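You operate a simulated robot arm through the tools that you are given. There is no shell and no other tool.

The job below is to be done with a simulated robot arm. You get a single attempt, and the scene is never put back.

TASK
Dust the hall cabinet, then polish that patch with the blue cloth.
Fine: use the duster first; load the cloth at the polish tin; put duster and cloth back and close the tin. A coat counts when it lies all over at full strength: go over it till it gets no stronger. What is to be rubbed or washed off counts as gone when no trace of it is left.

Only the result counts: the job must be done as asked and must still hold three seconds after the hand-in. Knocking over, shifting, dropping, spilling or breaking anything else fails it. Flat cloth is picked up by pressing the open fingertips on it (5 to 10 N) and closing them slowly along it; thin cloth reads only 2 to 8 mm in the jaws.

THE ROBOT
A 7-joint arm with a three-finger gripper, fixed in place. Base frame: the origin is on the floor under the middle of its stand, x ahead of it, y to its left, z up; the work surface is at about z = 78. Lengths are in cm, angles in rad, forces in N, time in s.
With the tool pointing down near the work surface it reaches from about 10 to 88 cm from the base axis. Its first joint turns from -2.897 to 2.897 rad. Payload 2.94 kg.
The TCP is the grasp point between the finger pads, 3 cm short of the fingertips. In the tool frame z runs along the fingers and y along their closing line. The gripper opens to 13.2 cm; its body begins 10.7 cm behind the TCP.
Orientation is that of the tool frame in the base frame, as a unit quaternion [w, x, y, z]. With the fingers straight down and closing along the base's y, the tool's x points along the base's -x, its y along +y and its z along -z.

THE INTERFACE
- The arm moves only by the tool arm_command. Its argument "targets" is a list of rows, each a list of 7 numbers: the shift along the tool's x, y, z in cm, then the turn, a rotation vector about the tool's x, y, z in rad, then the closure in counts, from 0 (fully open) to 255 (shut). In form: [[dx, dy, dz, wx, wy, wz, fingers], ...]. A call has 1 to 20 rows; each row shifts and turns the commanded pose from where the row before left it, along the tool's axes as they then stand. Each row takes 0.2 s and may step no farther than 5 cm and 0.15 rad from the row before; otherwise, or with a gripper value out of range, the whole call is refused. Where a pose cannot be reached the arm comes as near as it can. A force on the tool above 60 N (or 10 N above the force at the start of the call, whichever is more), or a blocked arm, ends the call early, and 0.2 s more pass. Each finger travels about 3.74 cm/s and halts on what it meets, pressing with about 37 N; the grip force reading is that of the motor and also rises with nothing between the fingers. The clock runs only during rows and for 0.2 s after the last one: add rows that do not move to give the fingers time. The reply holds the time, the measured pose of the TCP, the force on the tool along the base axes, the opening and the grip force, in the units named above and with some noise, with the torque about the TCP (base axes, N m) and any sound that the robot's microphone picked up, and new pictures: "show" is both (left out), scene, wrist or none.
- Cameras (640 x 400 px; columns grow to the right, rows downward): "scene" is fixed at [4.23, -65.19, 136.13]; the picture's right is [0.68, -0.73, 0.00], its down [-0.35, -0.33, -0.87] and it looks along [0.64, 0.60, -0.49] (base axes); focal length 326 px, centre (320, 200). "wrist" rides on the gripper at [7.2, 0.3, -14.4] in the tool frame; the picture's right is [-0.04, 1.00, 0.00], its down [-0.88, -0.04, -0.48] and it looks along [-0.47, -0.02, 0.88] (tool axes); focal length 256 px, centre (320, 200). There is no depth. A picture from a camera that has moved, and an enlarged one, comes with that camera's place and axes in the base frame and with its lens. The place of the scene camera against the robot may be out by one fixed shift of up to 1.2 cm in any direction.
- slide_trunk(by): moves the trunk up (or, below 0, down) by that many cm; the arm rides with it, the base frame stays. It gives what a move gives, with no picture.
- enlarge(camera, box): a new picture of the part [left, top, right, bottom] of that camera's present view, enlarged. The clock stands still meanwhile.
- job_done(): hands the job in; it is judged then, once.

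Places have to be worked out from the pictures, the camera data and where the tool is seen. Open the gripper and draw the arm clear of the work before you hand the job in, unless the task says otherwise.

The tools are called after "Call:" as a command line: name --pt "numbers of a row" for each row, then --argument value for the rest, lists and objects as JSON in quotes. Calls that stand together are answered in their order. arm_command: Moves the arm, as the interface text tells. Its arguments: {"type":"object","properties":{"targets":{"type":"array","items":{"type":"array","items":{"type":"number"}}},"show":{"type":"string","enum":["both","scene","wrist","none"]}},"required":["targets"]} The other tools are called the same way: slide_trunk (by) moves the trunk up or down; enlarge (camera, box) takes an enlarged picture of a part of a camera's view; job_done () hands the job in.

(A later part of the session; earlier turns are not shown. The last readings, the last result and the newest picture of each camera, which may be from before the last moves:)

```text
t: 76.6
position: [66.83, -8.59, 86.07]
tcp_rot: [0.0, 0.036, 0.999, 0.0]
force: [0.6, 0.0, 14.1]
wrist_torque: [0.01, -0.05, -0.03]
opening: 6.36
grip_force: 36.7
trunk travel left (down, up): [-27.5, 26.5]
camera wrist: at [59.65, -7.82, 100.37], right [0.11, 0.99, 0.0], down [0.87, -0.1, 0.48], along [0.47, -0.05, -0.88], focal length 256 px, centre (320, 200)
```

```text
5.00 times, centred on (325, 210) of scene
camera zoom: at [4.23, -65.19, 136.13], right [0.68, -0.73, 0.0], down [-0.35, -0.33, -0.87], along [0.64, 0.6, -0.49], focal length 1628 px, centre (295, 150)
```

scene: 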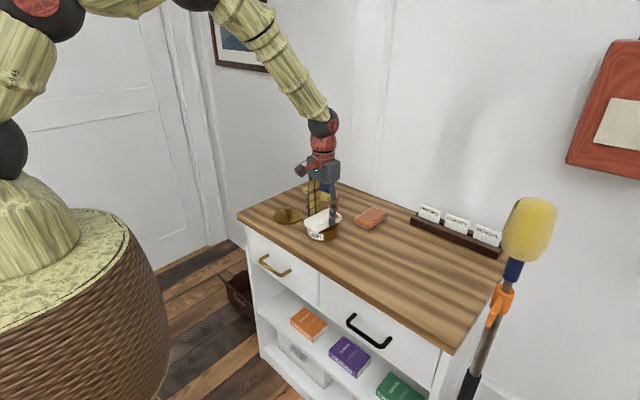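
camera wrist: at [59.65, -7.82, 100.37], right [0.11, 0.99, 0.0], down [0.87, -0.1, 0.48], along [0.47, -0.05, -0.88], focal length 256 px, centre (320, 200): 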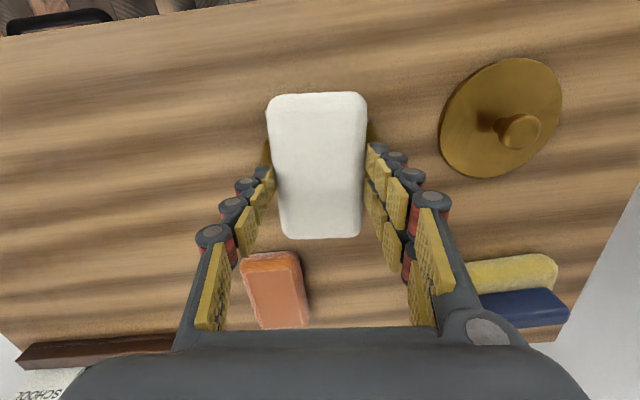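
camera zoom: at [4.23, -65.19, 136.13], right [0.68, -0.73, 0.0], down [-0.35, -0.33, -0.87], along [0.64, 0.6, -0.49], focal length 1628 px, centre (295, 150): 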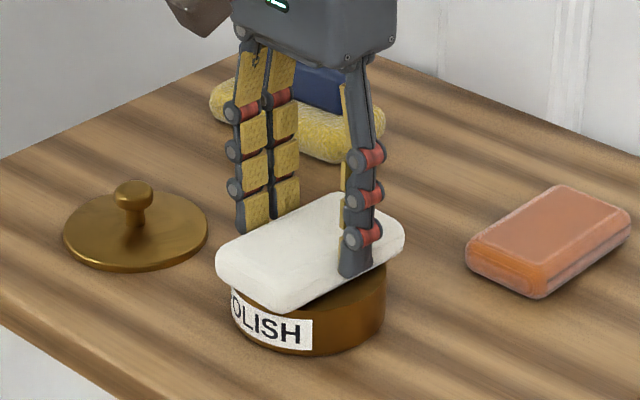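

The cloth turned white: it is loaded with polish. I lift it off the tin and carry it to the patch area.

Call:
arm_command --pt "0 0 -0.5 0 0 0 180" --pt "0 0 -1.5 0 0 0 180" --pt "0 0 -3 0 0 0 180" --pt "0 0 -3 0 0 0 180" --pt "-0.32 -4.39 0 0 0 0 180" --pt "-0.32 -4.39 0 0 0 0 180" --pt "-0.32 -4.39 0 0 0 0 180" --pt "-0.32 -4.39 0 0 0 0 180" --pt "-0.32 -4.39 0 0 0 0 180" --pt "-0.32 -4.39 0 0 0 0 180" --pt "-0.32 -4.39 0 0 0 0 180" --pt "-0.32 -4.0 0 0 0 0 180" --pt "0 0 0 0 0 0 180" --show "both"

Call:
enlarge --camera "scene" --box '[270, 180, 380, 260]'

```text
t: 79.4
position: [66.57, -43.59, 94.01]
tcp_rot: [0.0, 0.035, 0.999, -0.001]
force: [0.0, -0.4, 0.4]
wrist_torque: [-0.03, 0.02, -0.03]
opening: 6.37
grip_force: 36.8
trunk travel left (down, up): [-27.5, 26.5]
camera wrist: at [59.48, -42.83, 108.41], right [0.11, 0.99, 0.0], down [0.87, -0.1, 0.48], along [0.47, -0.05, -0.88], focal length 256 px, centre (320, 200)
```

scene: 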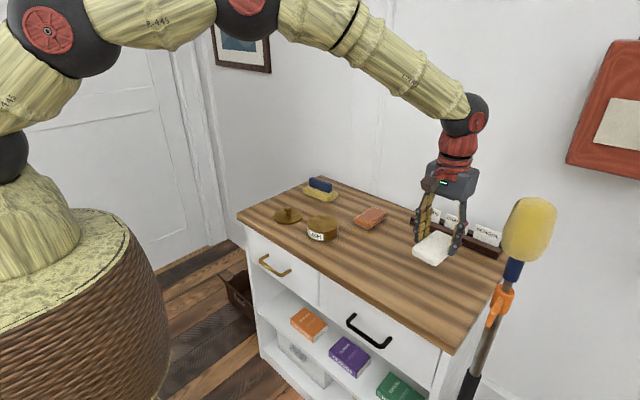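
wrist: 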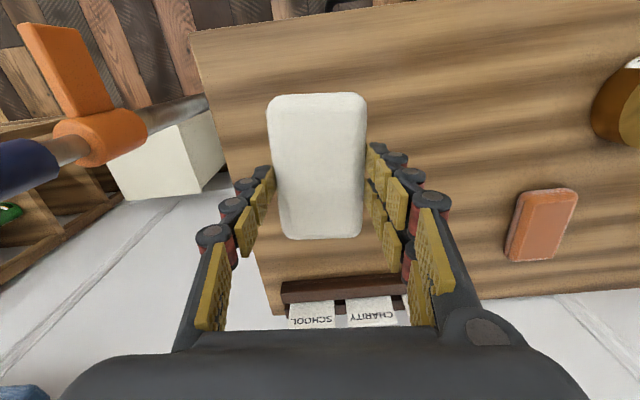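

```text
5.00 times, centred on (325, 220) of scene
camera zoom: at [4.23, -65.19, 136.13], right [0.68, -0.73, 0.0], down [-0.35, -0.33, -0.87], along [0.64, 0.6, -0.49], focal length 1628 px, centre (295, 100)
```

zoom: 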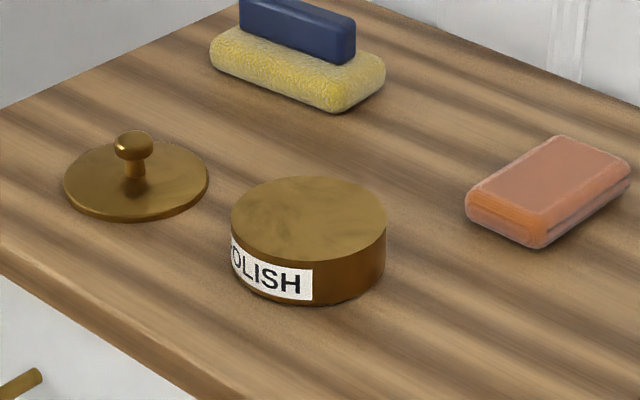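

The tin is unmoved and the pole is clear at (62.5,-60.5). I lower the cloth toward the patch at (66.9,-41.5).

Call:
arm_command --pt "-0.18 2.1 3 0 0 0 180" --pt "0 0 4 0 0 0 180" --pt "0 0 3 0 0 0 180" --pt "0 0 1 0 0 0 180" --pt "0 0 0.3 0 0 0 180" --pt "0 0 0.2 0 0 0 180" --pt "0 0 0 0 0 0 180" --show "none"

```text
t: 81.0
position: [67.26, -41.23, 82.44]
tcp_rot: [-0.001, 0.035, 0.999, 0.0]
force: [-0.9, 0.1, -0.2]
wrist_torque: [0.0, -0.1, -0.05]
opening: 6.32
grip_force: 36.7
trunk travel left (down, up): [-27.5, 26.5]
```

Call:
arm_command --pt "0 0 0.1 0 0 0 180" --pt "0 0 0.05 0 0 0 180" --pt "0 0 0 0 0 0 180" --show "none"

```text
t: 81.8
position: [67.18, -41.32, 82.35]
tcp_rot: [0.0, 0.035, 0.999, -0.001]
force: [-1.2, 2.3, 10.1]
wrist_torque: [0.18, 0.17, 0.0]
opening: 6.38
grip_force: 36.8
trunk travel left (down, up): [-27.5, 26.5]
```

Contact at 10 N. I make a first stroke toward y≈-47 and look at the effect.

Call:
arm_command --pt "-0.07 -1 0 0 0 0 180" --pt "-0.07 -1 0 0 0 0 180" --pt "-0.07 -1 0 0 0 0 180" --pt "-0.07 -1 0 0 0 0 180" --pt "-0.07 -1 0 0 0 0 180" --pt "-0.05 -0.6 0 0 0 0 180" --pt "0 0 0 0 0 0 180" --show "both"

Call:
enlarge --camera "scene" --box '[380, 220, 500, 330]'

```text
t: 83.4
position: [67.22, -46.75, 82.46]
tcp_rot: [0.0, 0.036, 0.999, -0.002]
force: [0.4, 7.8, 17.6]
wrist_torque: [0.33, -0.04, 0.0]
opening: 6.37
grip_force: 37.2
trunk travel left (down, up): [-27.5, 26.5]
camera wrist: at [60.06, -46.05, 96.76], right [0.11, 0.99, 0.0], down [0.87, -0.1, 0.48], along [0.47, -0.05, -0.88], focal length 256 px, centre (320, 200)
```

scene: 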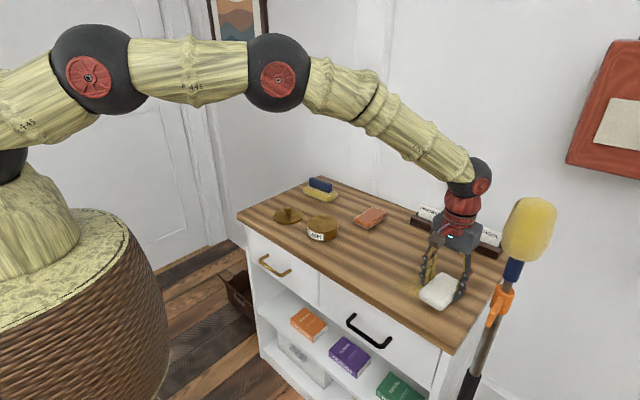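
wrist: 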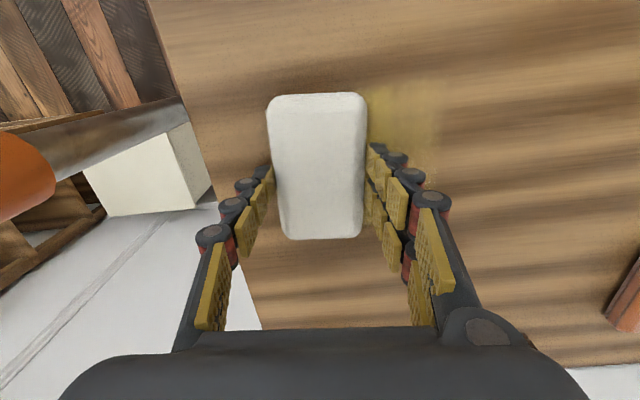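

```text
3.64 times, centred on (440, 275) of scene
camera zoom: at [4.23, -65.19, 136.13], right [0.68, -0.73, 0.0], down [-0.35, -0.33, -0.87], along [0.64, 0.6, -0.49], focal length 1184 px, centre (-116, -73)
```

zoom: 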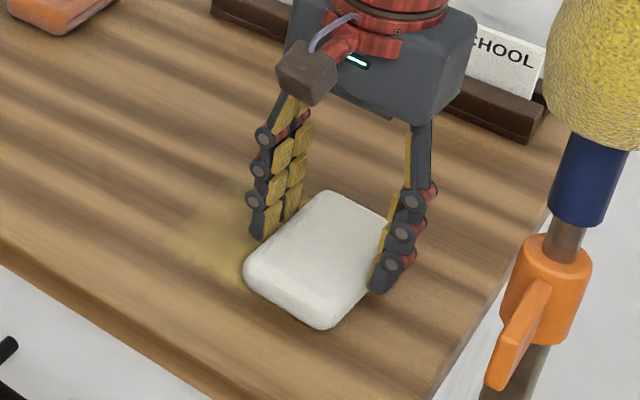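

The wiped area takes a golden coat. I ease the pressure slightly and continue with back-and-forth strokes, offset in x to cover the whole patch.

Call:
arm_command --pt "1.0 -0.07 -0.06 0 0 0 180" --pt "0.07 1.1 0 0 0 0 180" --pt "0.07 1.1 0 0 0 0 180" --pt "0.07 1.1 0 0 0 0 180" --pt "0.07 1.1 0 0 0 0 180" --pt "0.07 1.1 0 0 0 0 180" --pt "0.07 0.9 0 0 0 0 180" --pt "-1.2 0.1 0 0 0 0 180" --pt "-1.2 0.1 0 0 0 0 180" --pt "-0.07 -1.1 0 0 0 0 180" --pt "-0.07 -1.1 0 0 0 0 180" --pt "-0.07 -1.1 0 0 0 0 180" --pt "-0.07 -1.1 0 0 0 0 180" --pt "-0.07 -1.1 0 0 0 0 180" --pt "-0.07 -1.1 0 0 0 0 180" --pt "0.7 0 0 0 0 0 180" --pt "0.7 0 0 0 0 0 180" --pt "0 0 0 0 0 0 180" --show "both"

Call:
enlarge --camera "scene" --box '[380, 220, 500, 330]'

```text
t: 87.2
position: [67.01, -47.1, 82.32]
tcp_rot: [-0.001, 0.035, 0.999, 0.0]
force: [0.8, -0.9, 3.4]
wrist_torque: [-0.09, -0.06, -0.02]
opening: 6.39
grip_force: 36.6
trunk travel left (down, up): [-27.5, 26.5]
camera wrist: at [60.01, -46.32, 96.77], right [0.11, 0.99, 0.0], down [0.87, -0.1, 0.48], along [0.47, -0.05, -0.88], focal length 256 px, centre (320, 200)
```

scene: 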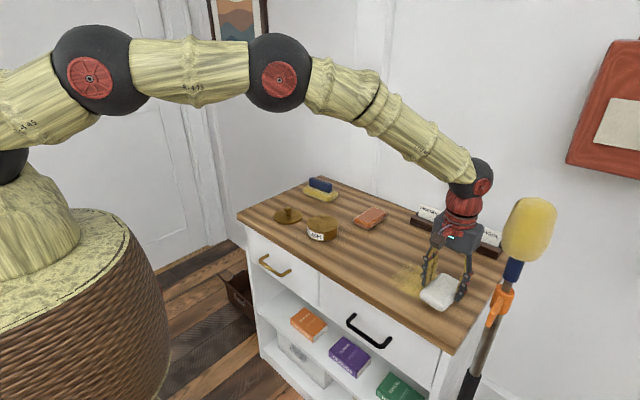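
wrist: 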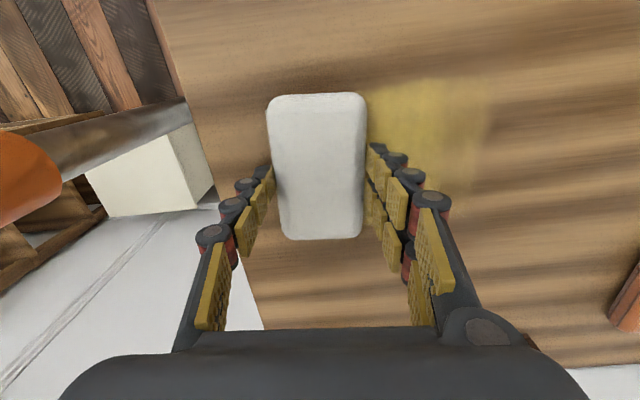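

```text
3.64 times, centred on (440, 275) of scene
camera zoom: at [4.23, -65.19, 136.13], right [0.68, -0.73, 0.0], down [-0.35, -0.33, -0.87], along [0.64, 0.6, -0.49], focal length 1184 px, centre (-116, -73)
```

zoom: 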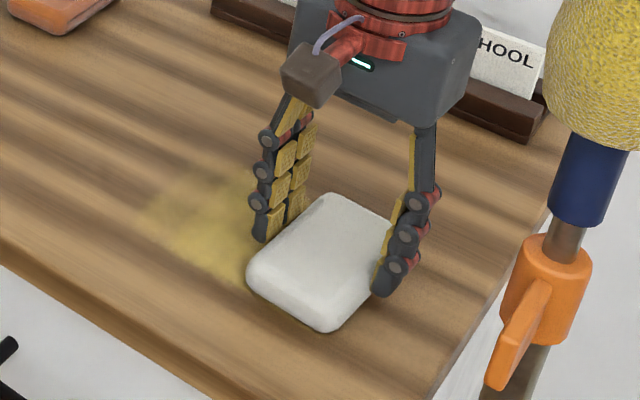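

The coat is building up. I continue with another round, pressing slightly more.

Call:
arm_command --pt "1.0 -0.07 0.04 0 0 0 180" --pt "1.0 -0.07 0 0 0 0 180" --pt "0.07 1.1 0 0 0 0 180" --pt "0.07 1.1 0 0 0 0 180" --pt "0.07 1.1 0 0 0 0 180" --pt "0.07 1.1 0 0 0 0 180" --pt "0.07 1.1 0 0 0 0 180" --pt "0.07 1.1 0 0 0 0 180" --pt "-1.4 0.1 0 0 0 0 180" --pt "-1.4 0.1 0 0 0 0 180" --pt "-1.4 0.1 0 0 0 0 180" --pt "-0.07 -1.1 0 0 0 0 180" --pt "-0.07 -1.1 0 0 0 0 180" --pt "-0.07 -1.1 0 0 0 0 180" --pt "-0.07 -1.1 0 0 0 0 180" --pt "-0.07 -1.1 0 0 0 0 180" --pt "-0.07 -1.1 0 0 0 0 180" --pt "1.1 0 0 0 0 0 180" --pt "1.1 0 0 0 0 0 180" --pt "0 0 0 0 0 0 180" --show "wrist"

Call:
enlarge --camera "scene" --box '[380, 220, 500, 330]'

```text
t: 91.4
position: [67.19, -46.9, 82.42]
tcp_rot: [0.001, 0.035, 0.999, -0.001]
force: [2.4, -1.7, 11.1]
wrist_torque: [0.06, -0.1, -0.03]
opening: 6.34
grip_force: 36.9
trunk travel left (down, up): [-27.5, 26.5]
camera wrist: at [60.02, -46.14, 96.74], right [0.11, 0.99, 0.0], down [0.87, -0.1, 0.48], along [0.47, -0.06, -0.88], focal length 256 px, centre (320, 200)
```

wrist: 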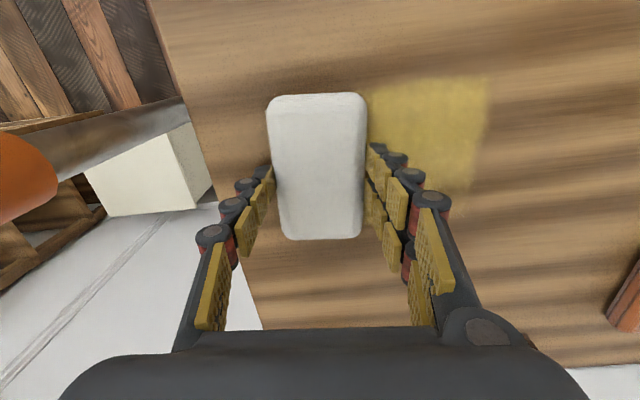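

```text
3.64 times, centred on (440, 275) of scene
camera zoom: at [4.23, -65.19, 136.13], right [0.68, -0.73, 0.0], down [-0.35, -0.33, -0.87], along [0.64, 0.6, -0.49], focal length 1184 px, centre (-116, -73)
```

zoom: 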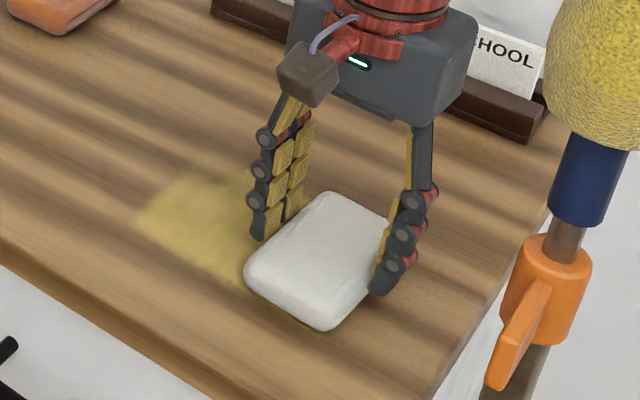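

Stronger still. I run another round of the same strokes.

Call:
arm_command --pt "1.0 -0.07 0 0 0 0 180" --pt "1.0 -0.07 0 0 0 0 180" --pt "0.07 1.1 0 0 0 0 180" --pt "0.07 1.1 0 0 0 0 180" --pt "0.07 1.1 0 0 0 0 180" --pt "0.07 1.1 0 0 0 0 180" --pt "0.07 1.1 0 0 0 0 180" --pt "0.07 1.1 0 0 0 0 180" --pt "-1.4 0.1 0 0 0 0 180" --pt "-1.4 0.1 0 0 0 0 180" --pt "-1.4 0.1 0 0 0 0 180" --pt "-0.07 -1.1 0 0 0 0 180" --pt "-0.07 -1.1 0 0 0 0 180" --pt "-0.07 -1.1 0 0 0 0 180" --pt "-0.07 -1.1 0 0 0 0 180" --pt "-0.07 -1.1 0 0 0 0 180" --pt "-0.07 -1.1 0 0 0 0 180" --pt "1.1 0 0 0 0 0 180" --pt "1.1 0 0 0 0 0 180" --pt "0 0 0 0 0 0 180" --show "wrist"

Call:
enlarge --camera "scene" --box '[380, 220, 500, 330]'

```text
t: 95.6
position: [67.15, -46.82, 82.38]
tcp_rot: [0.001, 0.035, 0.999, -0.001]
force: [3.4, -2.2, 11.2]
wrist_torque: [-0.01, -0.11, -0.04]
opening: 6.36
grip_force: 37.0
trunk travel left (down, up): [-27.5, 26.5]
camera wrist: at [60.04, -46.18, 96.72], right [0.11, 0.99, 0.0], down [0.87, -0.1, 0.48], along [0.47, -0.06, -0.88], focal length 256 px, centre (320, 200)
```

wrist: 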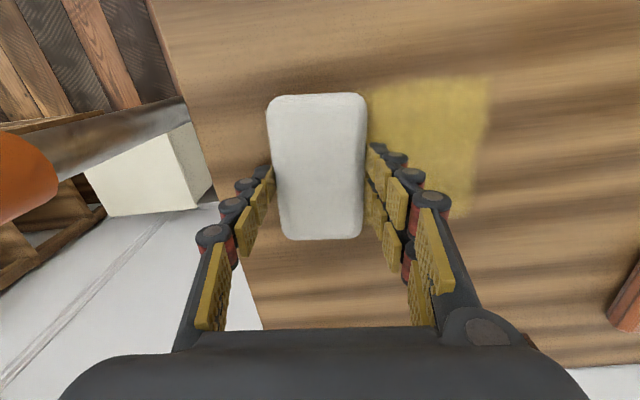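

```text
3.64 times, centred on (440, 275) of scene
camera zoom: at [4.23, -65.19, 136.13], right [0.68, -0.73, 0.0], down [-0.35, -0.33, -0.87], along [0.64, 0.6, -0.49], focal length 1184 px, centre (-116, -73)
```

zoom: 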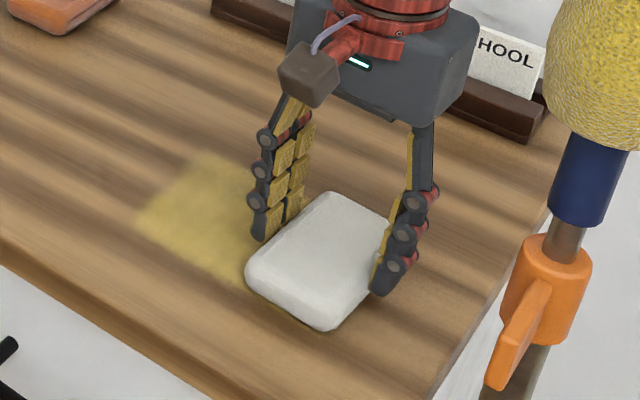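

I lift off and step aside to inspect the coat over the whole patch.

Call:
arm_command --pt "0 0 -0.5 0 0 0 180" --pt "0 0 -2 0 0 0 180" --pt "0 0 -4 0 0 0 180" --pt "0 0 -4 0 0 0 180" --pt "0.3 4 0 0 0 0 180" --pt "0.3 4 0 0 0 0 180" --pt "0.3 4 0 0 0 0 180" --pt "0.3 4 0 0 0 0 180" --pt "0.3 4 0 0 0 0 180" --pt "0 0 0 0 0 0 180" --show "both"

Call:
enlarge --camera "scene" --box '[380, 240, 490, 330]'

Call:
enlarge --camera "wrist" --box '[30, 60, 270, 230]'

```text
t: 97.8
position: [67.24, -26.48, 92.56]
tcp_rot: [0.0, 0.035, 0.999, 0.0]
force: [0.1, -0.5, -0.1]
wrist_torque: [-0.02, 0.02, 0.01]
opening: 6.36
grip_force: 37.1
trunk travel left (down, up): [-27.5, 26.5]
camera wrist: at [60.05, -25.76, 106.96], right [0.11, 0.99, 0.0], down [0.87, -0.1, 0.48], along [0.47, -0.05, -0.88], focal length 256 px, centre (320, 200)
```

scene: 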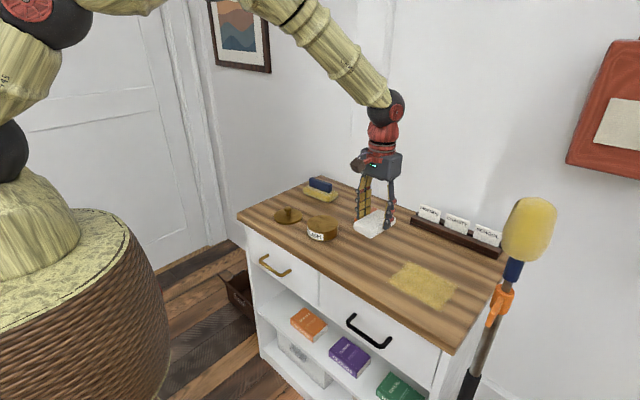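
wrist: 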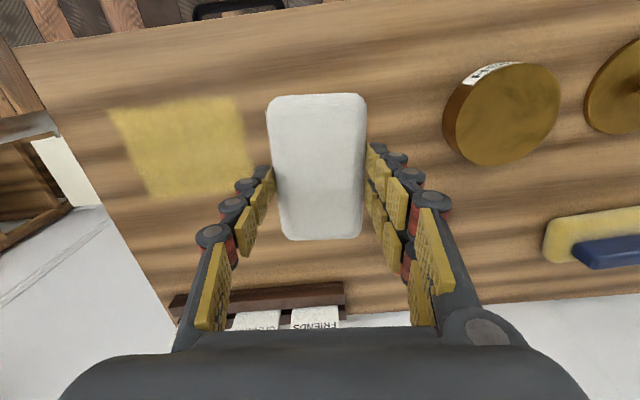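

```text
4.44 times, centred on (435, 285) of scene
camera zoom: at [4.23, -65.19, 136.13], right [0.68, -0.73, 0.0], down [-0.35, -0.33, -0.87], along [0.64, 0.6, -0.49], focal length 1447 px, centre (-191, -178)
```

zoom: 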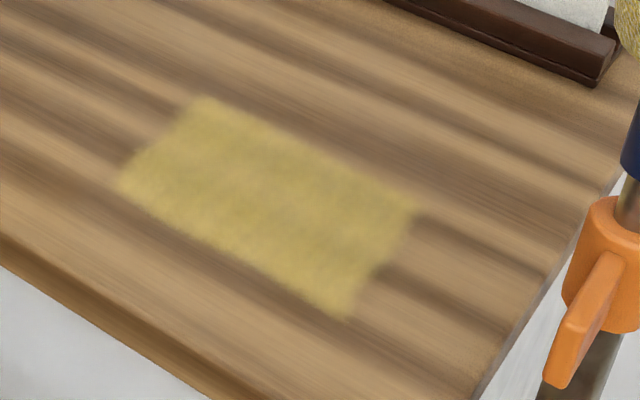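

```text
2.35 times, centred on (150, 145) of wrist
camera zoom: at [60.05, -25.76, 106.96], right [0.11, 0.99, 0.0], down [0.87, -0.1, 0.48], along [0.47, -0.05, -0.88], focal length 602 px, centre (720, 329)
```

zoom: 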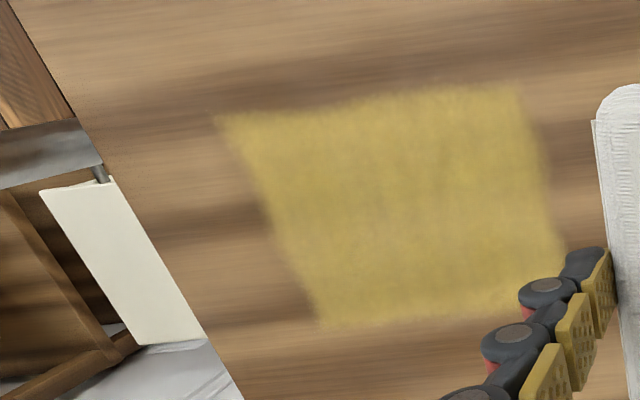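

The coat lies over most of the patch, but comparing pixels with the original dust, the dust's -y end reached about 0.5 cm beyond the present coat. I go back and polish further toward y≈-49 as well as over everything again.

Call:
arm_command --pt "-0.3 -4 0 0 0 0 180" --pt "-0.3 -4 0 0 0 0 180" --pt "-0.3 -4 0 0 0 0 180" --pt "-0.3 -4 0 0 0 0 180" --pt "-0.3 -4 0 0 0 0 180" --pt "0 0 0 0 0 0 180" --pt "0 0 4 0 0 0 180" --pt "0 0 4 0 0 0 180" --pt "0 0 1.5 0 0 0 180" --pt "0 0 0.5 0 0 0 180" --pt "0 0 0.3 0 0 0 180" --pt "0 0 0 0 0 0 180" --show "none"

```text
t: 100.4
position: [67.21, -46.71, 82.52]
tcp_rot: [0.0, 0.035, 0.999, 0.001]
force: [0.7, 0.0, -1.0]
wrist_torque: [-0.04, 0.03, -0.02]
opening: 6.36
grip_force: 37.0
trunk travel left (down, up): [-27.5, 26.5]
```

I press back to contact and polish with strokes reaching y≈-49.

Call:
arm_command --pt "0 0 0.19 0 0 0 180" --pt "1.0 -0.07 0 0 0 0 180" --pt "1.0 -0.07 0 0 0 0 180" --pt "-0.07 -1.1 0 0 0 0 180" --pt "-0.07 -1.1 0 0 0 0 180" --pt "0.07 1.2 0 0 0 0 180" --pt "0.07 1.2 0 0 0 0 180" --pt "0.07 1.2 0 0 0 0 180" --pt "0.07 1.2 0 0 0 0 180" --pt "0.07 1.2 0 0 0 0 180" --pt "0.07 1.2 0 0 0 0 180" --pt "-1.4 0.1 0 0 0 0 180" --pt "-1.4 0.1 0 0 0 0 180" --pt "-1.4 0.1 0 0 0 0 180" --pt "-0.07 -1.2 0 0 0 0 180" --pt "-0.07 -1.2 0 0 0 0 180" --pt "-0.07 -1.2 0 0 0 0 180" --pt "-0.07 -1.2 0 0 0 0 180" --pt "-0.07 -1.2 0 0 0 0 180" --pt "-0.07 -1.2 0 0 0 0 180" --show "both"

Call:
enlarge --camera "scene" --box '[380, 180, 560, 330]'

```text
t: 104.6
position: [69.24, -48.79, 82.31]
tcp_rot: [0.0, 0.035, 0.999, 0.0]
force: [-1.3, 1.8, 5.7]
wrist_torque: [0.15, 0.12, -0.1]
opening: 6.38
grip_force: 37.0
trunk travel left (down, up): [-27.5, 26.5]
camera wrist: at [62.19, -48.12, 96.73], right [0.11, 0.99, 0.0], down [0.87, -0.1, 0.48], along [0.47, -0.05, -0.88], focal length 256 px, centre (320, 200)
```

scene: 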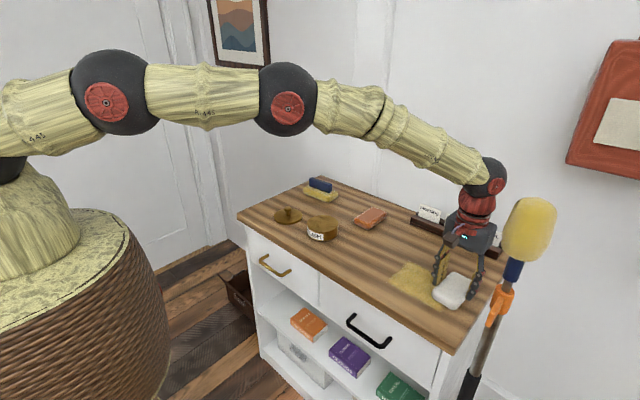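
wrist: 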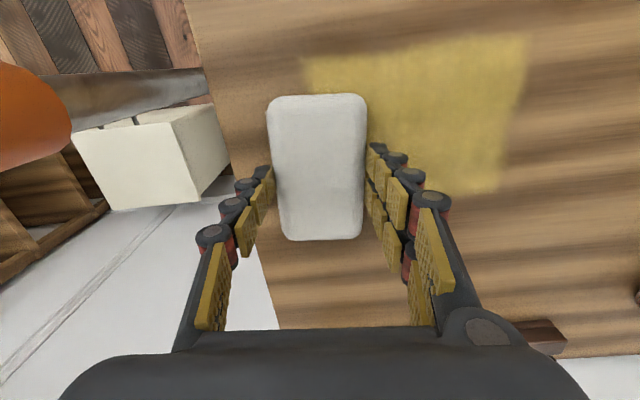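

```text
2.67 times, centred on (470, 255) of scene
camera zoom: at [4.23, -65.19, 136.13], right [0.68, -0.73, 0.0], down [-0.35, -0.33, -0.87], along [0.64, 0.6, -0.49], focal length 868 px, centre (-80, 53)
```

zoom: 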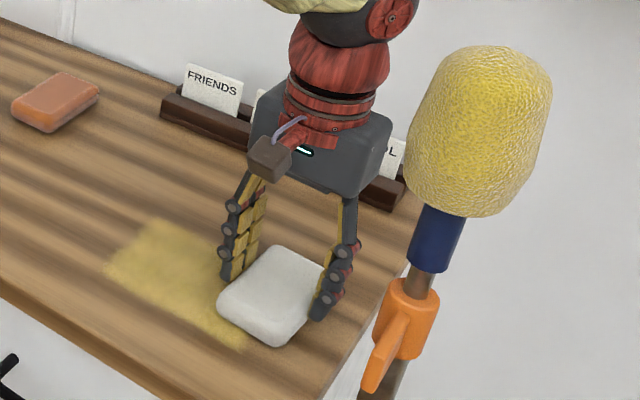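

The coat now ends at y≈-49.1 and x≈62 although the cloth swept beyond, so the target area is bounded there. I test the other side too by stroking up to y≈-37.5 and back.

Call:
arm_command --pt "0.09 1.25 0.03 0 0 0 180" --pt "0.09 1.25 0 0 0 0 180" --pt "0.09 1.25 0 0 0 0 180" --pt "0.09 1.25 0 0 0 0 180" --pt "0.09 1.25 0 0 0 0 180" --pt "0.09 1.25 0 0 0 0 180" --pt "0.09 1.25 0 0 0 0 180" --pt "0.09 1.25 0 0 0 0 180" --pt "0.09 1.25 0 0 0 0 180" --pt "1.35 -0.1 0 0 0 0 180" --pt "1.35 -0.1 0 0 0 0 180" --pt "1.35 -0.1 0 0 0 0 180" --pt "-0.09 -1.25 0 0 0 0 180" --pt "-0.09 -1.25 0 0 0 0 180" --pt "-0.09 -1.25 0 0 0 0 180" --pt "-0.09 -1.25 0 0 0 0 180" --pt "-0.09 -1.25 0 0 0 0 180" --pt "-0.09 -1.25 0 0 0 0 180" --pt "-0.09 -1.25 0 0 0 0 180" --pt "-0.09 -1.25 0 0 0 0 180" --show "both"

Call:
enlarge --camera "scene" --box '[380, 180, 560, 330]'

```text
t: 108.8
position: [65.28, -47.72, 82.42]
tcp_rot: [0.0, 0.035, 0.999, -0.001]
force: [0.2, 3.3, 9.3]
wrist_torque: [0.2, 0.13, -0.1]
opening: 6.35
grip_force: 37.4
trunk travel left (down, up): [-27.5, 26.5]
camera wrist: at [58.17, -46.91, 96.71], right [0.11, 0.99, 0.0], down [0.87, -0.1, 0.48], along [0.47, -0.05, -0.88], focal length 256 px, centre (320, 200)
```

scene: 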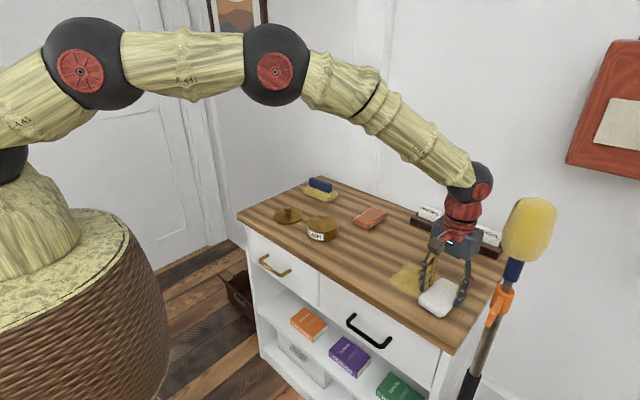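
wrist: 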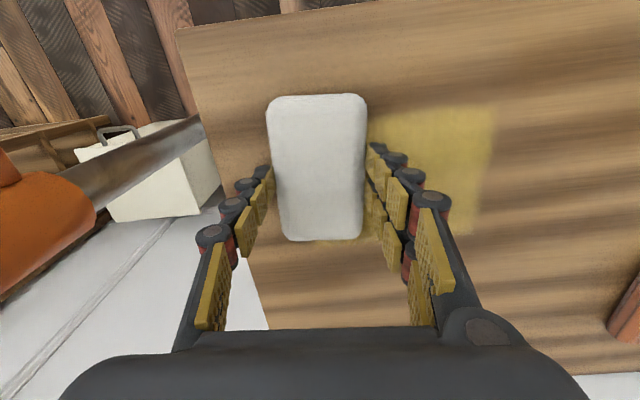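

```text
2.67 times, centred on (470, 255) of scene
camera zoom: at [4.23, -65.19, 136.13], right [0.68, -0.73, 0.0], down [-0.35, -0.33, -0.87], along [0.64, 0.6, -0.49], focal length 868 px, centre (-80, 53)
```

zoom: 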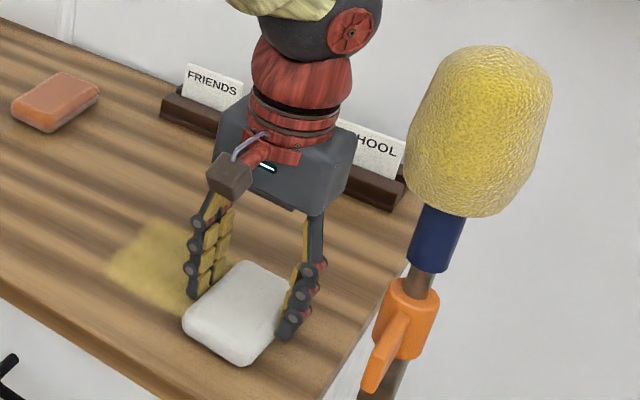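

The coat's +y edge hasn't moved although the cloth went past, so the area is a bounded rectangle (x≈62–72.5, y≈-49 to -36), all covered. I do more full rounds to bring it to full strength.

Call:
arm_command --pt "-0.7 0 0 0 0 0 180" --pt "0.08 1.25 0 0 0 0 180" --pt "0.08 1.25 0 0 0 0 180" --pt "0.08 1.25 0 0 0 0 180" --pt "0.08 1.25 0 0 0 0 180" --pt "0.08 1.25 0 0 0 0 180" --pt "0.08 1.25 0 0 0 0 180" --pt "0.08 1.25 0 0 0 0 180" --pt "0.08 1.25 0 0 0 0 180" --pt "-1.2 0.1 0 0 0 0 180" --pt "-1.2 0.1 0 0 0 0 180" --pt "-0.08 -1.25 0 0 0 0 180" --pt "-0.08 -1.25 0 0 0 0 180" --pt "-0.08 -1.25 0 0 0 0 180" --pt "-0.08 -1.25 0 0 0 0 180" --pt "-0.08 -1.25 0 0 0 0 180" --pt "-0.08 -1.25 0 0 0 0 180" --pt "-0.08 -1.25 0 0 0 0 180" --pt "-0.08 -1.25 0 0 0 0 180" --pt "0 -0.4 0 0 0 0 180" --show "none"

Call:
arm_command --pt "1.2 0 0 0 0 0 180" --pt "1.2 0 0 0 0 0 180" --pt "0.08 1.3 0 0 0 0 180" --pt "0.08 1.3 0 0 0 0 180" --pt "0.08 1.3 0 0 0 0 180" --pt "0.08 1.3 0 0 0 0 180" --pt "0.08 1.3 0 0 0 0 180" --pt "0.08 1.3 0 0 0 0 180" --pt "0.08 1.3 0 0 0 0 180" --pt "0.08 1.3 0 0 0 0 180" --pt "-1.2 0.1 0 0 0 0 180" --pt "-1.2 0.1 0 0 0 0 180" --pt "-0.08 -1.3 0 0 0 0 180" --pt "-0.08 -1.3 0 0 0 0 180" --pt "-0.08 -1.3 0 0 0 0 180" --pt "-0.08 -1.3 0 0 0 0 180" --pt "-0.08 -1.3 0 0 0 0 180" --pt "-0.08 -1.3 0 0 0 0 180" --pt "-0.08 -1.3 0 0 0 0 180" --pt "-0.08 -1.3 0 0 0 0 180" --show "both"

```text
t: 113.0
position: [68.33, -48.11, 82.32]
tcp_rot: [0.0, 0.035, 0.999, 0.0]
force: [0.8, 3.1, 7.0]
wrist_torque: [0.11, -0.11, 0.06]
opening: 6.39
grip_force: 37.0
trunk travel left (down, up): [-27.5, 26.5]
```

```text
t: 117.2
position: [68.36, -47.86, 82.35]
tcp_rot: [0.0, 0.035, 0.999, 0.0]
force: [0.7, 1.2, 8.5]
wrist_torque: [0.09, 0.02, -0.09]
opening: 6.36
grip_force: 37.1
trunk travel left (down, up): [-27.5, 26.5]
camera wrist: at [61.27, -47.1, 96.68], right [0.11, 0.99, 0.0], down [0.87, -0.1, 0.48], along [0.47, -0.05, -0.88], focal length 256 px, centre (320, 200)
```

scene: 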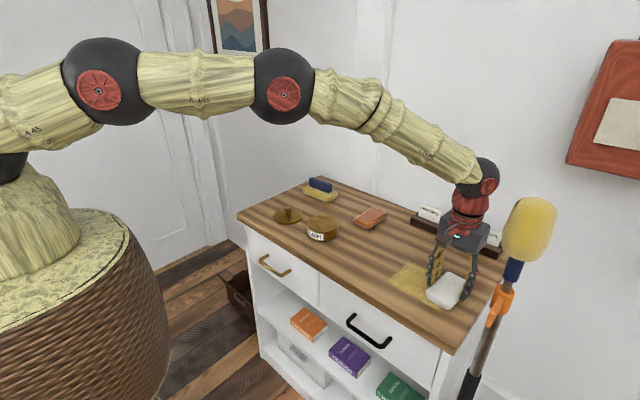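
wrist: 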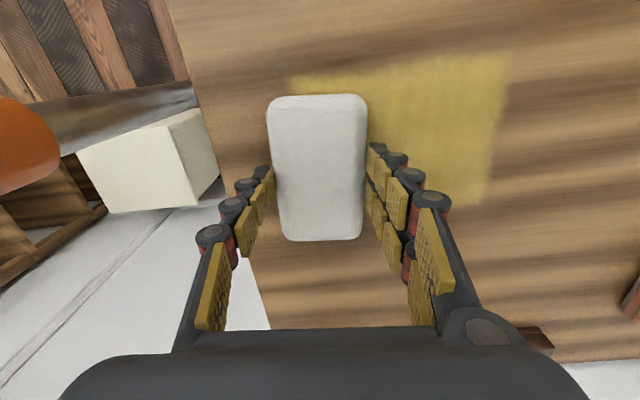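

I lift off again and step aside to compare the coat's strength with the previous inspection.

Call:
arm_command --pt "0 0 -0.5 0 0 0 180" --pt "0 0 -2 0 0 0 180" --pt "0 0 -4 0 0 0 180" --pt "0 0 -4 0 0 0 180" --pt "0.3 4 0 0 0 0 180" --pt "0.3 4 0 0 0 0 180" --pt "0.3 4 0 0 0 0 180" --pt "0.3 4 0 0 0 0 180" --pt "0.9 4 0 0 0 0 180" --pt "0.9 1.2 0 0 0 0 180" --pt "0 0 0 0 0 0 180" --show "both"

Call:
enlarge --camera "scene" --box '[380, 240, 490, 330]'

Call:
enlarge --camera "wrist" --box '[30, 60, 270, 230]'

```text
t: 119.6
position: [66.67, -26.28, 92.77]
tcp_rot: [0.0, 0.035, 0.999, 0.0]
force: [-0.2, 0.2, -1.0]
wrist_torque: [0.0, -0.05, 0.02]
opening: 6.36
grip_force: 37.2
trunk travel left (down, up): [-27.5, 26.5]
camera wrist: at [59.69, -25.62, 107.17], right [0.11, 0.99, 0.0], down [0.87, -0.1, 0.48], along [0.47, -0.05, -0.88], focal length 256 px, centre (320, 200)
```

scene: 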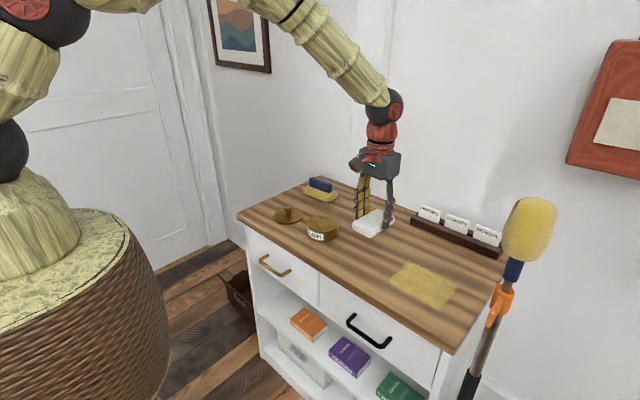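
wrist: 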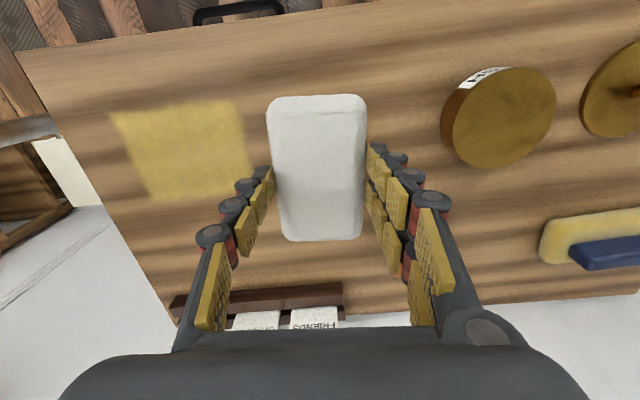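

```text
4.44 times, centred on (435, 285) of scene
camera zoom: at [4.23, -65.19, 136.13], right [0.68, -0.73, 0.0], down [-0.35, -0.33, -0.87], along [0.64, 0.6, -0.49], focal length 1447 px, centre (-191, -178)
```

zoom: 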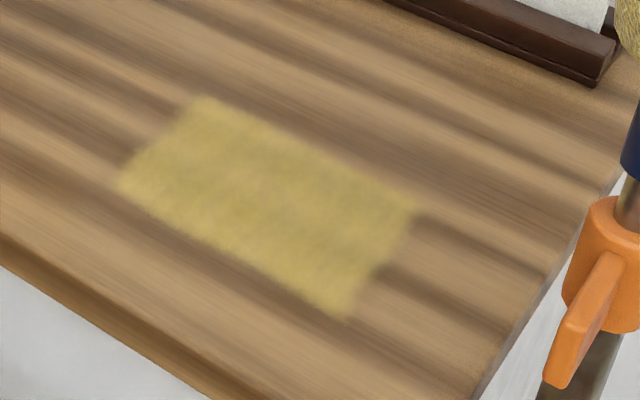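

```text
2.35 times, centred on (150, 145) of wrist
camera zoom: at [59.69, -25.62, 107.17], right [0.11, 0.99, 0.0], down [0.87, -0.1, 0.48], along [0.47, -0.05, -0.88], focal length 602 px, centre (720, 329)
```

zoom: 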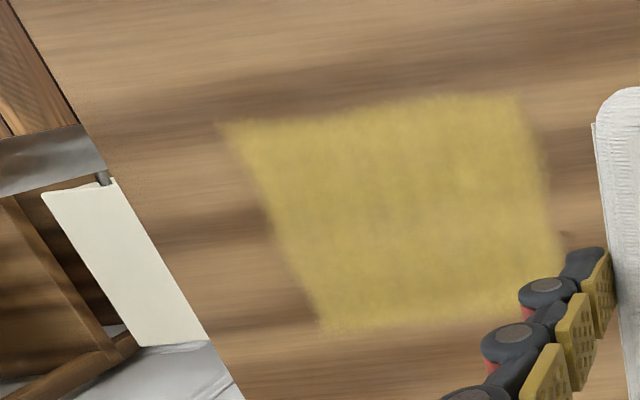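

The coat looks the same as at the last inspection, so it seems saturated. I zoom in on the edges to check uniformity.

Call:
enlarge --camera "wrist" --box '[95, 85, 255, 205]'

Call:
enlarge --camera "scene" --box '[385, 255, 461, 317]'

```text
3.33 times, centred on (175, 145) of wrist
camera zoom: at [59.69, -25.62, 107.17], right [0.11, 0.99, 0.0], down [0.87, -0.1, 0.48], along [0.47, -0.05, -0.88], focal length 853 px, centre (803, 383)
```

zoom: 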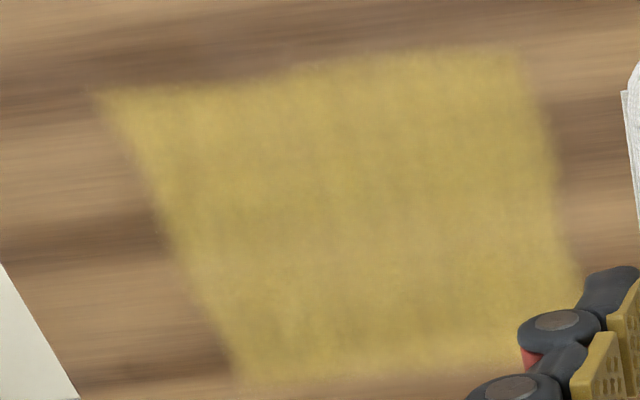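

```text
6.45 times, centred on (423, 286) of scene
camera zoom: at [4.23, -65.19, 136.13], right [0.68, -0.73, 0.0], down [-0.35, -0.33, -0.87], along [0.64, 0.6, -0.49], focal length 2100 px, centre (-344, -355)
```

zoom: 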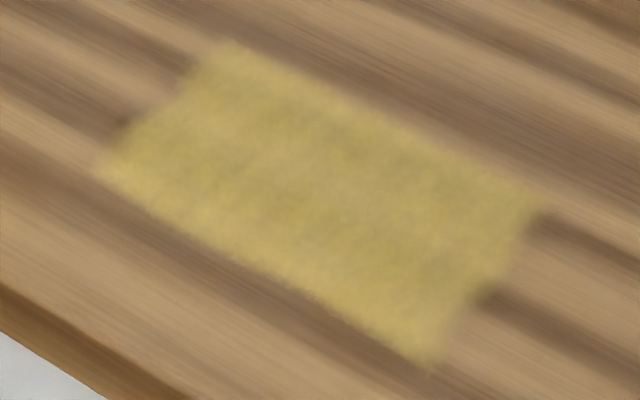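

It looks uniform, though the back edge may be a bit paler. To be safe I do one more round weighted on the back (x≈70) and front edges and compare.

Call:
arm_command --pt "-1.37 -3.81 0 0 0 0 180" --pt "-1.37 -3.81 0 0 0 0 180" --pt "-1.37 -3.81 0 0 0 0 180" --pt "0 0 4 0 0 0 180" --pt "0 0 4 0 0 0 180" --pt "0 0 1.5 0 0 0 180" --pt "0 0 0.5 0 0 0 180" --pt "0 0 0.3 0 0 0 180" --pt "0 0 0 0 0 0 180" --show "none"

```text
t: 121.6
position: [70.29, -38.12, 82.48]
tcp_rot: [0.0, 0.035, 0.999, 0.0]
force: [0.5, 0.2, -0.8]
wrist_torque: [-0.02, -0.03, 0.04]
opening: 6.36
grip_force: 37.3
trunk travel left (down, up): [-27.5, 26.5]
```

Call:
arm_command --pt "0 0 0.2 0 0 0 180" --pt "-0.09 -1.3 0 0 0 0 180" --pt "-0.09 -1.3 0 0 0 0 180" --pt "-0.09 -1.3 0 0 0 0 180" --pt "-0.09 -1.3 0 0 0 0 180" --pt "-0.09 -1.3 0 0 0 0 180" --pt "-0.09 -1.3 0 0 0 0 180" --pt "-0.09 -1.3 0 0 0 0 180" --pt "-0.09 -1.3 0 0 0 0 180" --pt "1.2 0 0 0 0 0 180" --pt "0.09 1.3 0 0 0 0 180" --pt "0.09 1.3 0 0 0 0 180" --pt "0.09 1.3 0 0 0 0 180" --pt "0.09 1.3 0 0 0 0 180" --pt "0.09 1.3 0 0 0 0 180" --pt "0.09 1.3 0 0 0 0 180" --pt "0.09 1.3 0 0 0 0 180" --pt "0.09 1.3 0 0 0 0 180" --pt "1.2 -0.1 0 0 0 0 180" --pt "1.2 -0.1 0 0 0 0 180" --show "none"

Call:
arm_command --pt "1.2 -0.1 0 0 0 0 180" --pt "-0.09 -1.3 0 0 0 0 180" --pt "-0.09 -1.3 0 0 0 0 180" --pt "-0.09 -1.3 0 0 0 0 180" --pt "-0.09 -1.3 0 0 0 0 180" --pt "-0.09 -1.3 0 0 0 0 180" --pt "-0.09 -1.3 0 0 0 0 180" --pt "-0.09 -1.3 0 0 0 0 180" --pt "-0.09 -1.3 0 0 0 0 180" --pt "0.09 1.3 0 0 0 0 180" --pt "0.09 1.3 0 0 0 0 180" --pt "0.09 1.3 0 0 0 0 180" --pt "0.09 1.3 0 0 0 0 180" --pt "0.09 1.3 0 0 0 0 180" --pt "0.09 1.3 0 0 0 0 180" --pt "0.09 1.3 0 0 0 0 180" --pt "0.09 1.3 0 0 0 0 180" --pt "0 0 -1 0 0 0 180" --pt "0 0 -3 0 0 0 180" --pt "0 0 -4 0 0 0 180" --show "none"

```text
t: 125.8
position: [66.63, -38.16, 82.3]
tcp_rot: [0.001, 0.035, 0.999, 0.001]
force: [1.8, 0.9, 9.0]
wrist_torque: [0.02, -0.3, 0.01]
opening: 6.37
grip_force: 36.7
trunk travel left (down, up): [-27.5, 26.5]
```

```text
t: 130.0
position: [65.4, -37.78, 90.3]
tcp_rot: [-0.001, 0.035, 0.999, -0.001]
force: [-0.7, 0.7, -0.6]
wrist_torque: [-0.06, -0.06, 0.02]
opening: 6.36
grip_force: 36.9
trunk travel left (down, up): [-27.5, 26.5]
```

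Now I carry the cloth back over its home place (66.4,-24.7) and check the coat once more from there.

Call:
arm_command --pt "0 0 -2.3 0 0 0 180" --pt "-0.03 4.37 0 0 0 0 180" --pt "-0.03 4.37 0 0 0 0 180" --pt "-0.03 4.37 0 0 0 0 180" --pt "0 0 0 0 0 0 180" --pt "0 0 0 0 0 0 180" --show "both"

Call:
enlarge --camera "scene" --box '[385, 255, 461, 317]'

Call:
enlarge --camera "wrist" --box '[75, 85, 235, 205]'

```text
t: 131.4
position: [66.47, -25.15, 92.69]
tcp_rot: [0.0, 0.035, 0.999, 0.0]
force: [0.2, 0.0, -0.8]
wrist_torque: [0.05, 0.0, 0.01]
opening: 6.36
grip_force: 36.7
trunk travel left (down, up): [-27.5, 26.5]
camera wrist: at [59.37, -24.37, 107.03], right [0.11, 0.99, 0.0], down [0.87, -0.1, 0.48], along [0.47, -0.05, -0.88], focal length 256 px, centre (320, 200)
```

scene: 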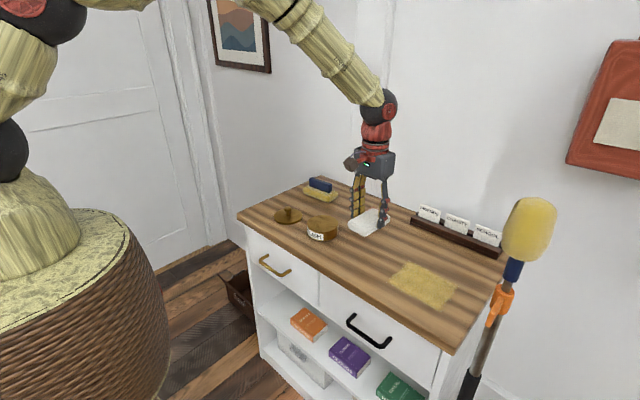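
wrist: 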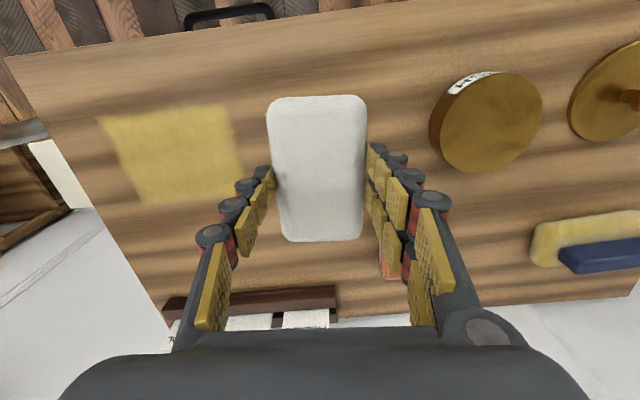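

```text
6.45 times, centred on (423, 286) of scene
camera zoom: at [4.23, -65.19, 136.13], right [0.68, -0.73, 0.0], down [-0.35, -0.33, -0.87], along [0.64, 0.6, -0.49], focal length 2100 px, centre (-344, -355)
```

zoom: 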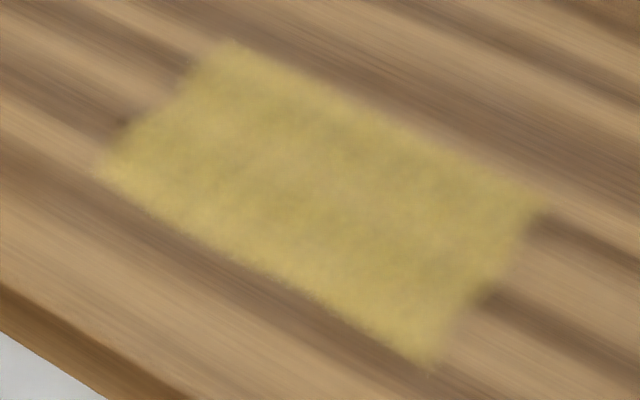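

```text
3.33 times, centred on (155, 145) of wrist
camera zoom: at [59.37, -24.37, 107.03], right [0.11, 0.99, 0.0], down [0.87, -0.1, 0.48], along [0.47, -0.05, -0.88], focal length 853 px, centre (870, 383)
```

zoom: 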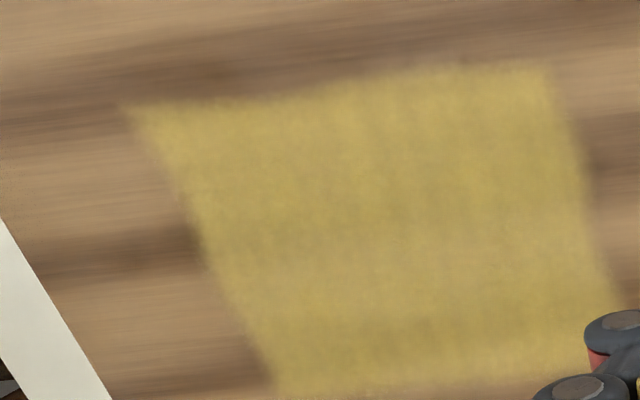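

The coat seems slightly stronger/more even than before, so I go over it again until it no longer changes.

Call:
arm_command --pt "-0.13 -4.28 0 0 0 0 180" --pt "-0.13 -4.28 0 0 0 0 180" --pt "-0.13 -4.28 0 0 0 0 180" --pt "0 0 4 0 0 0 180" --pt "0 0 4 0 0 0 180" --pt "0 0 1.5 0 0 0 180" --pt "0 0 0.5 0 0 0 180" --pt "0 0 0.25 0 0 0 180" --pt "0 0 0 0 0 0 180" --show "none"

```text
t: 133.4
position: [65.82, -37.86, 82.39]
tcp_rot: [0.0, 0.035, 0.999, -0.001]
force: [-0.1, -0.6, -1.1]
wrist_torque: [-0.01, -0.03, 0.0]
opening: 6.34
grip_force: 36.9
trunk travel left (down, up): [-27.5, 26.5]
```

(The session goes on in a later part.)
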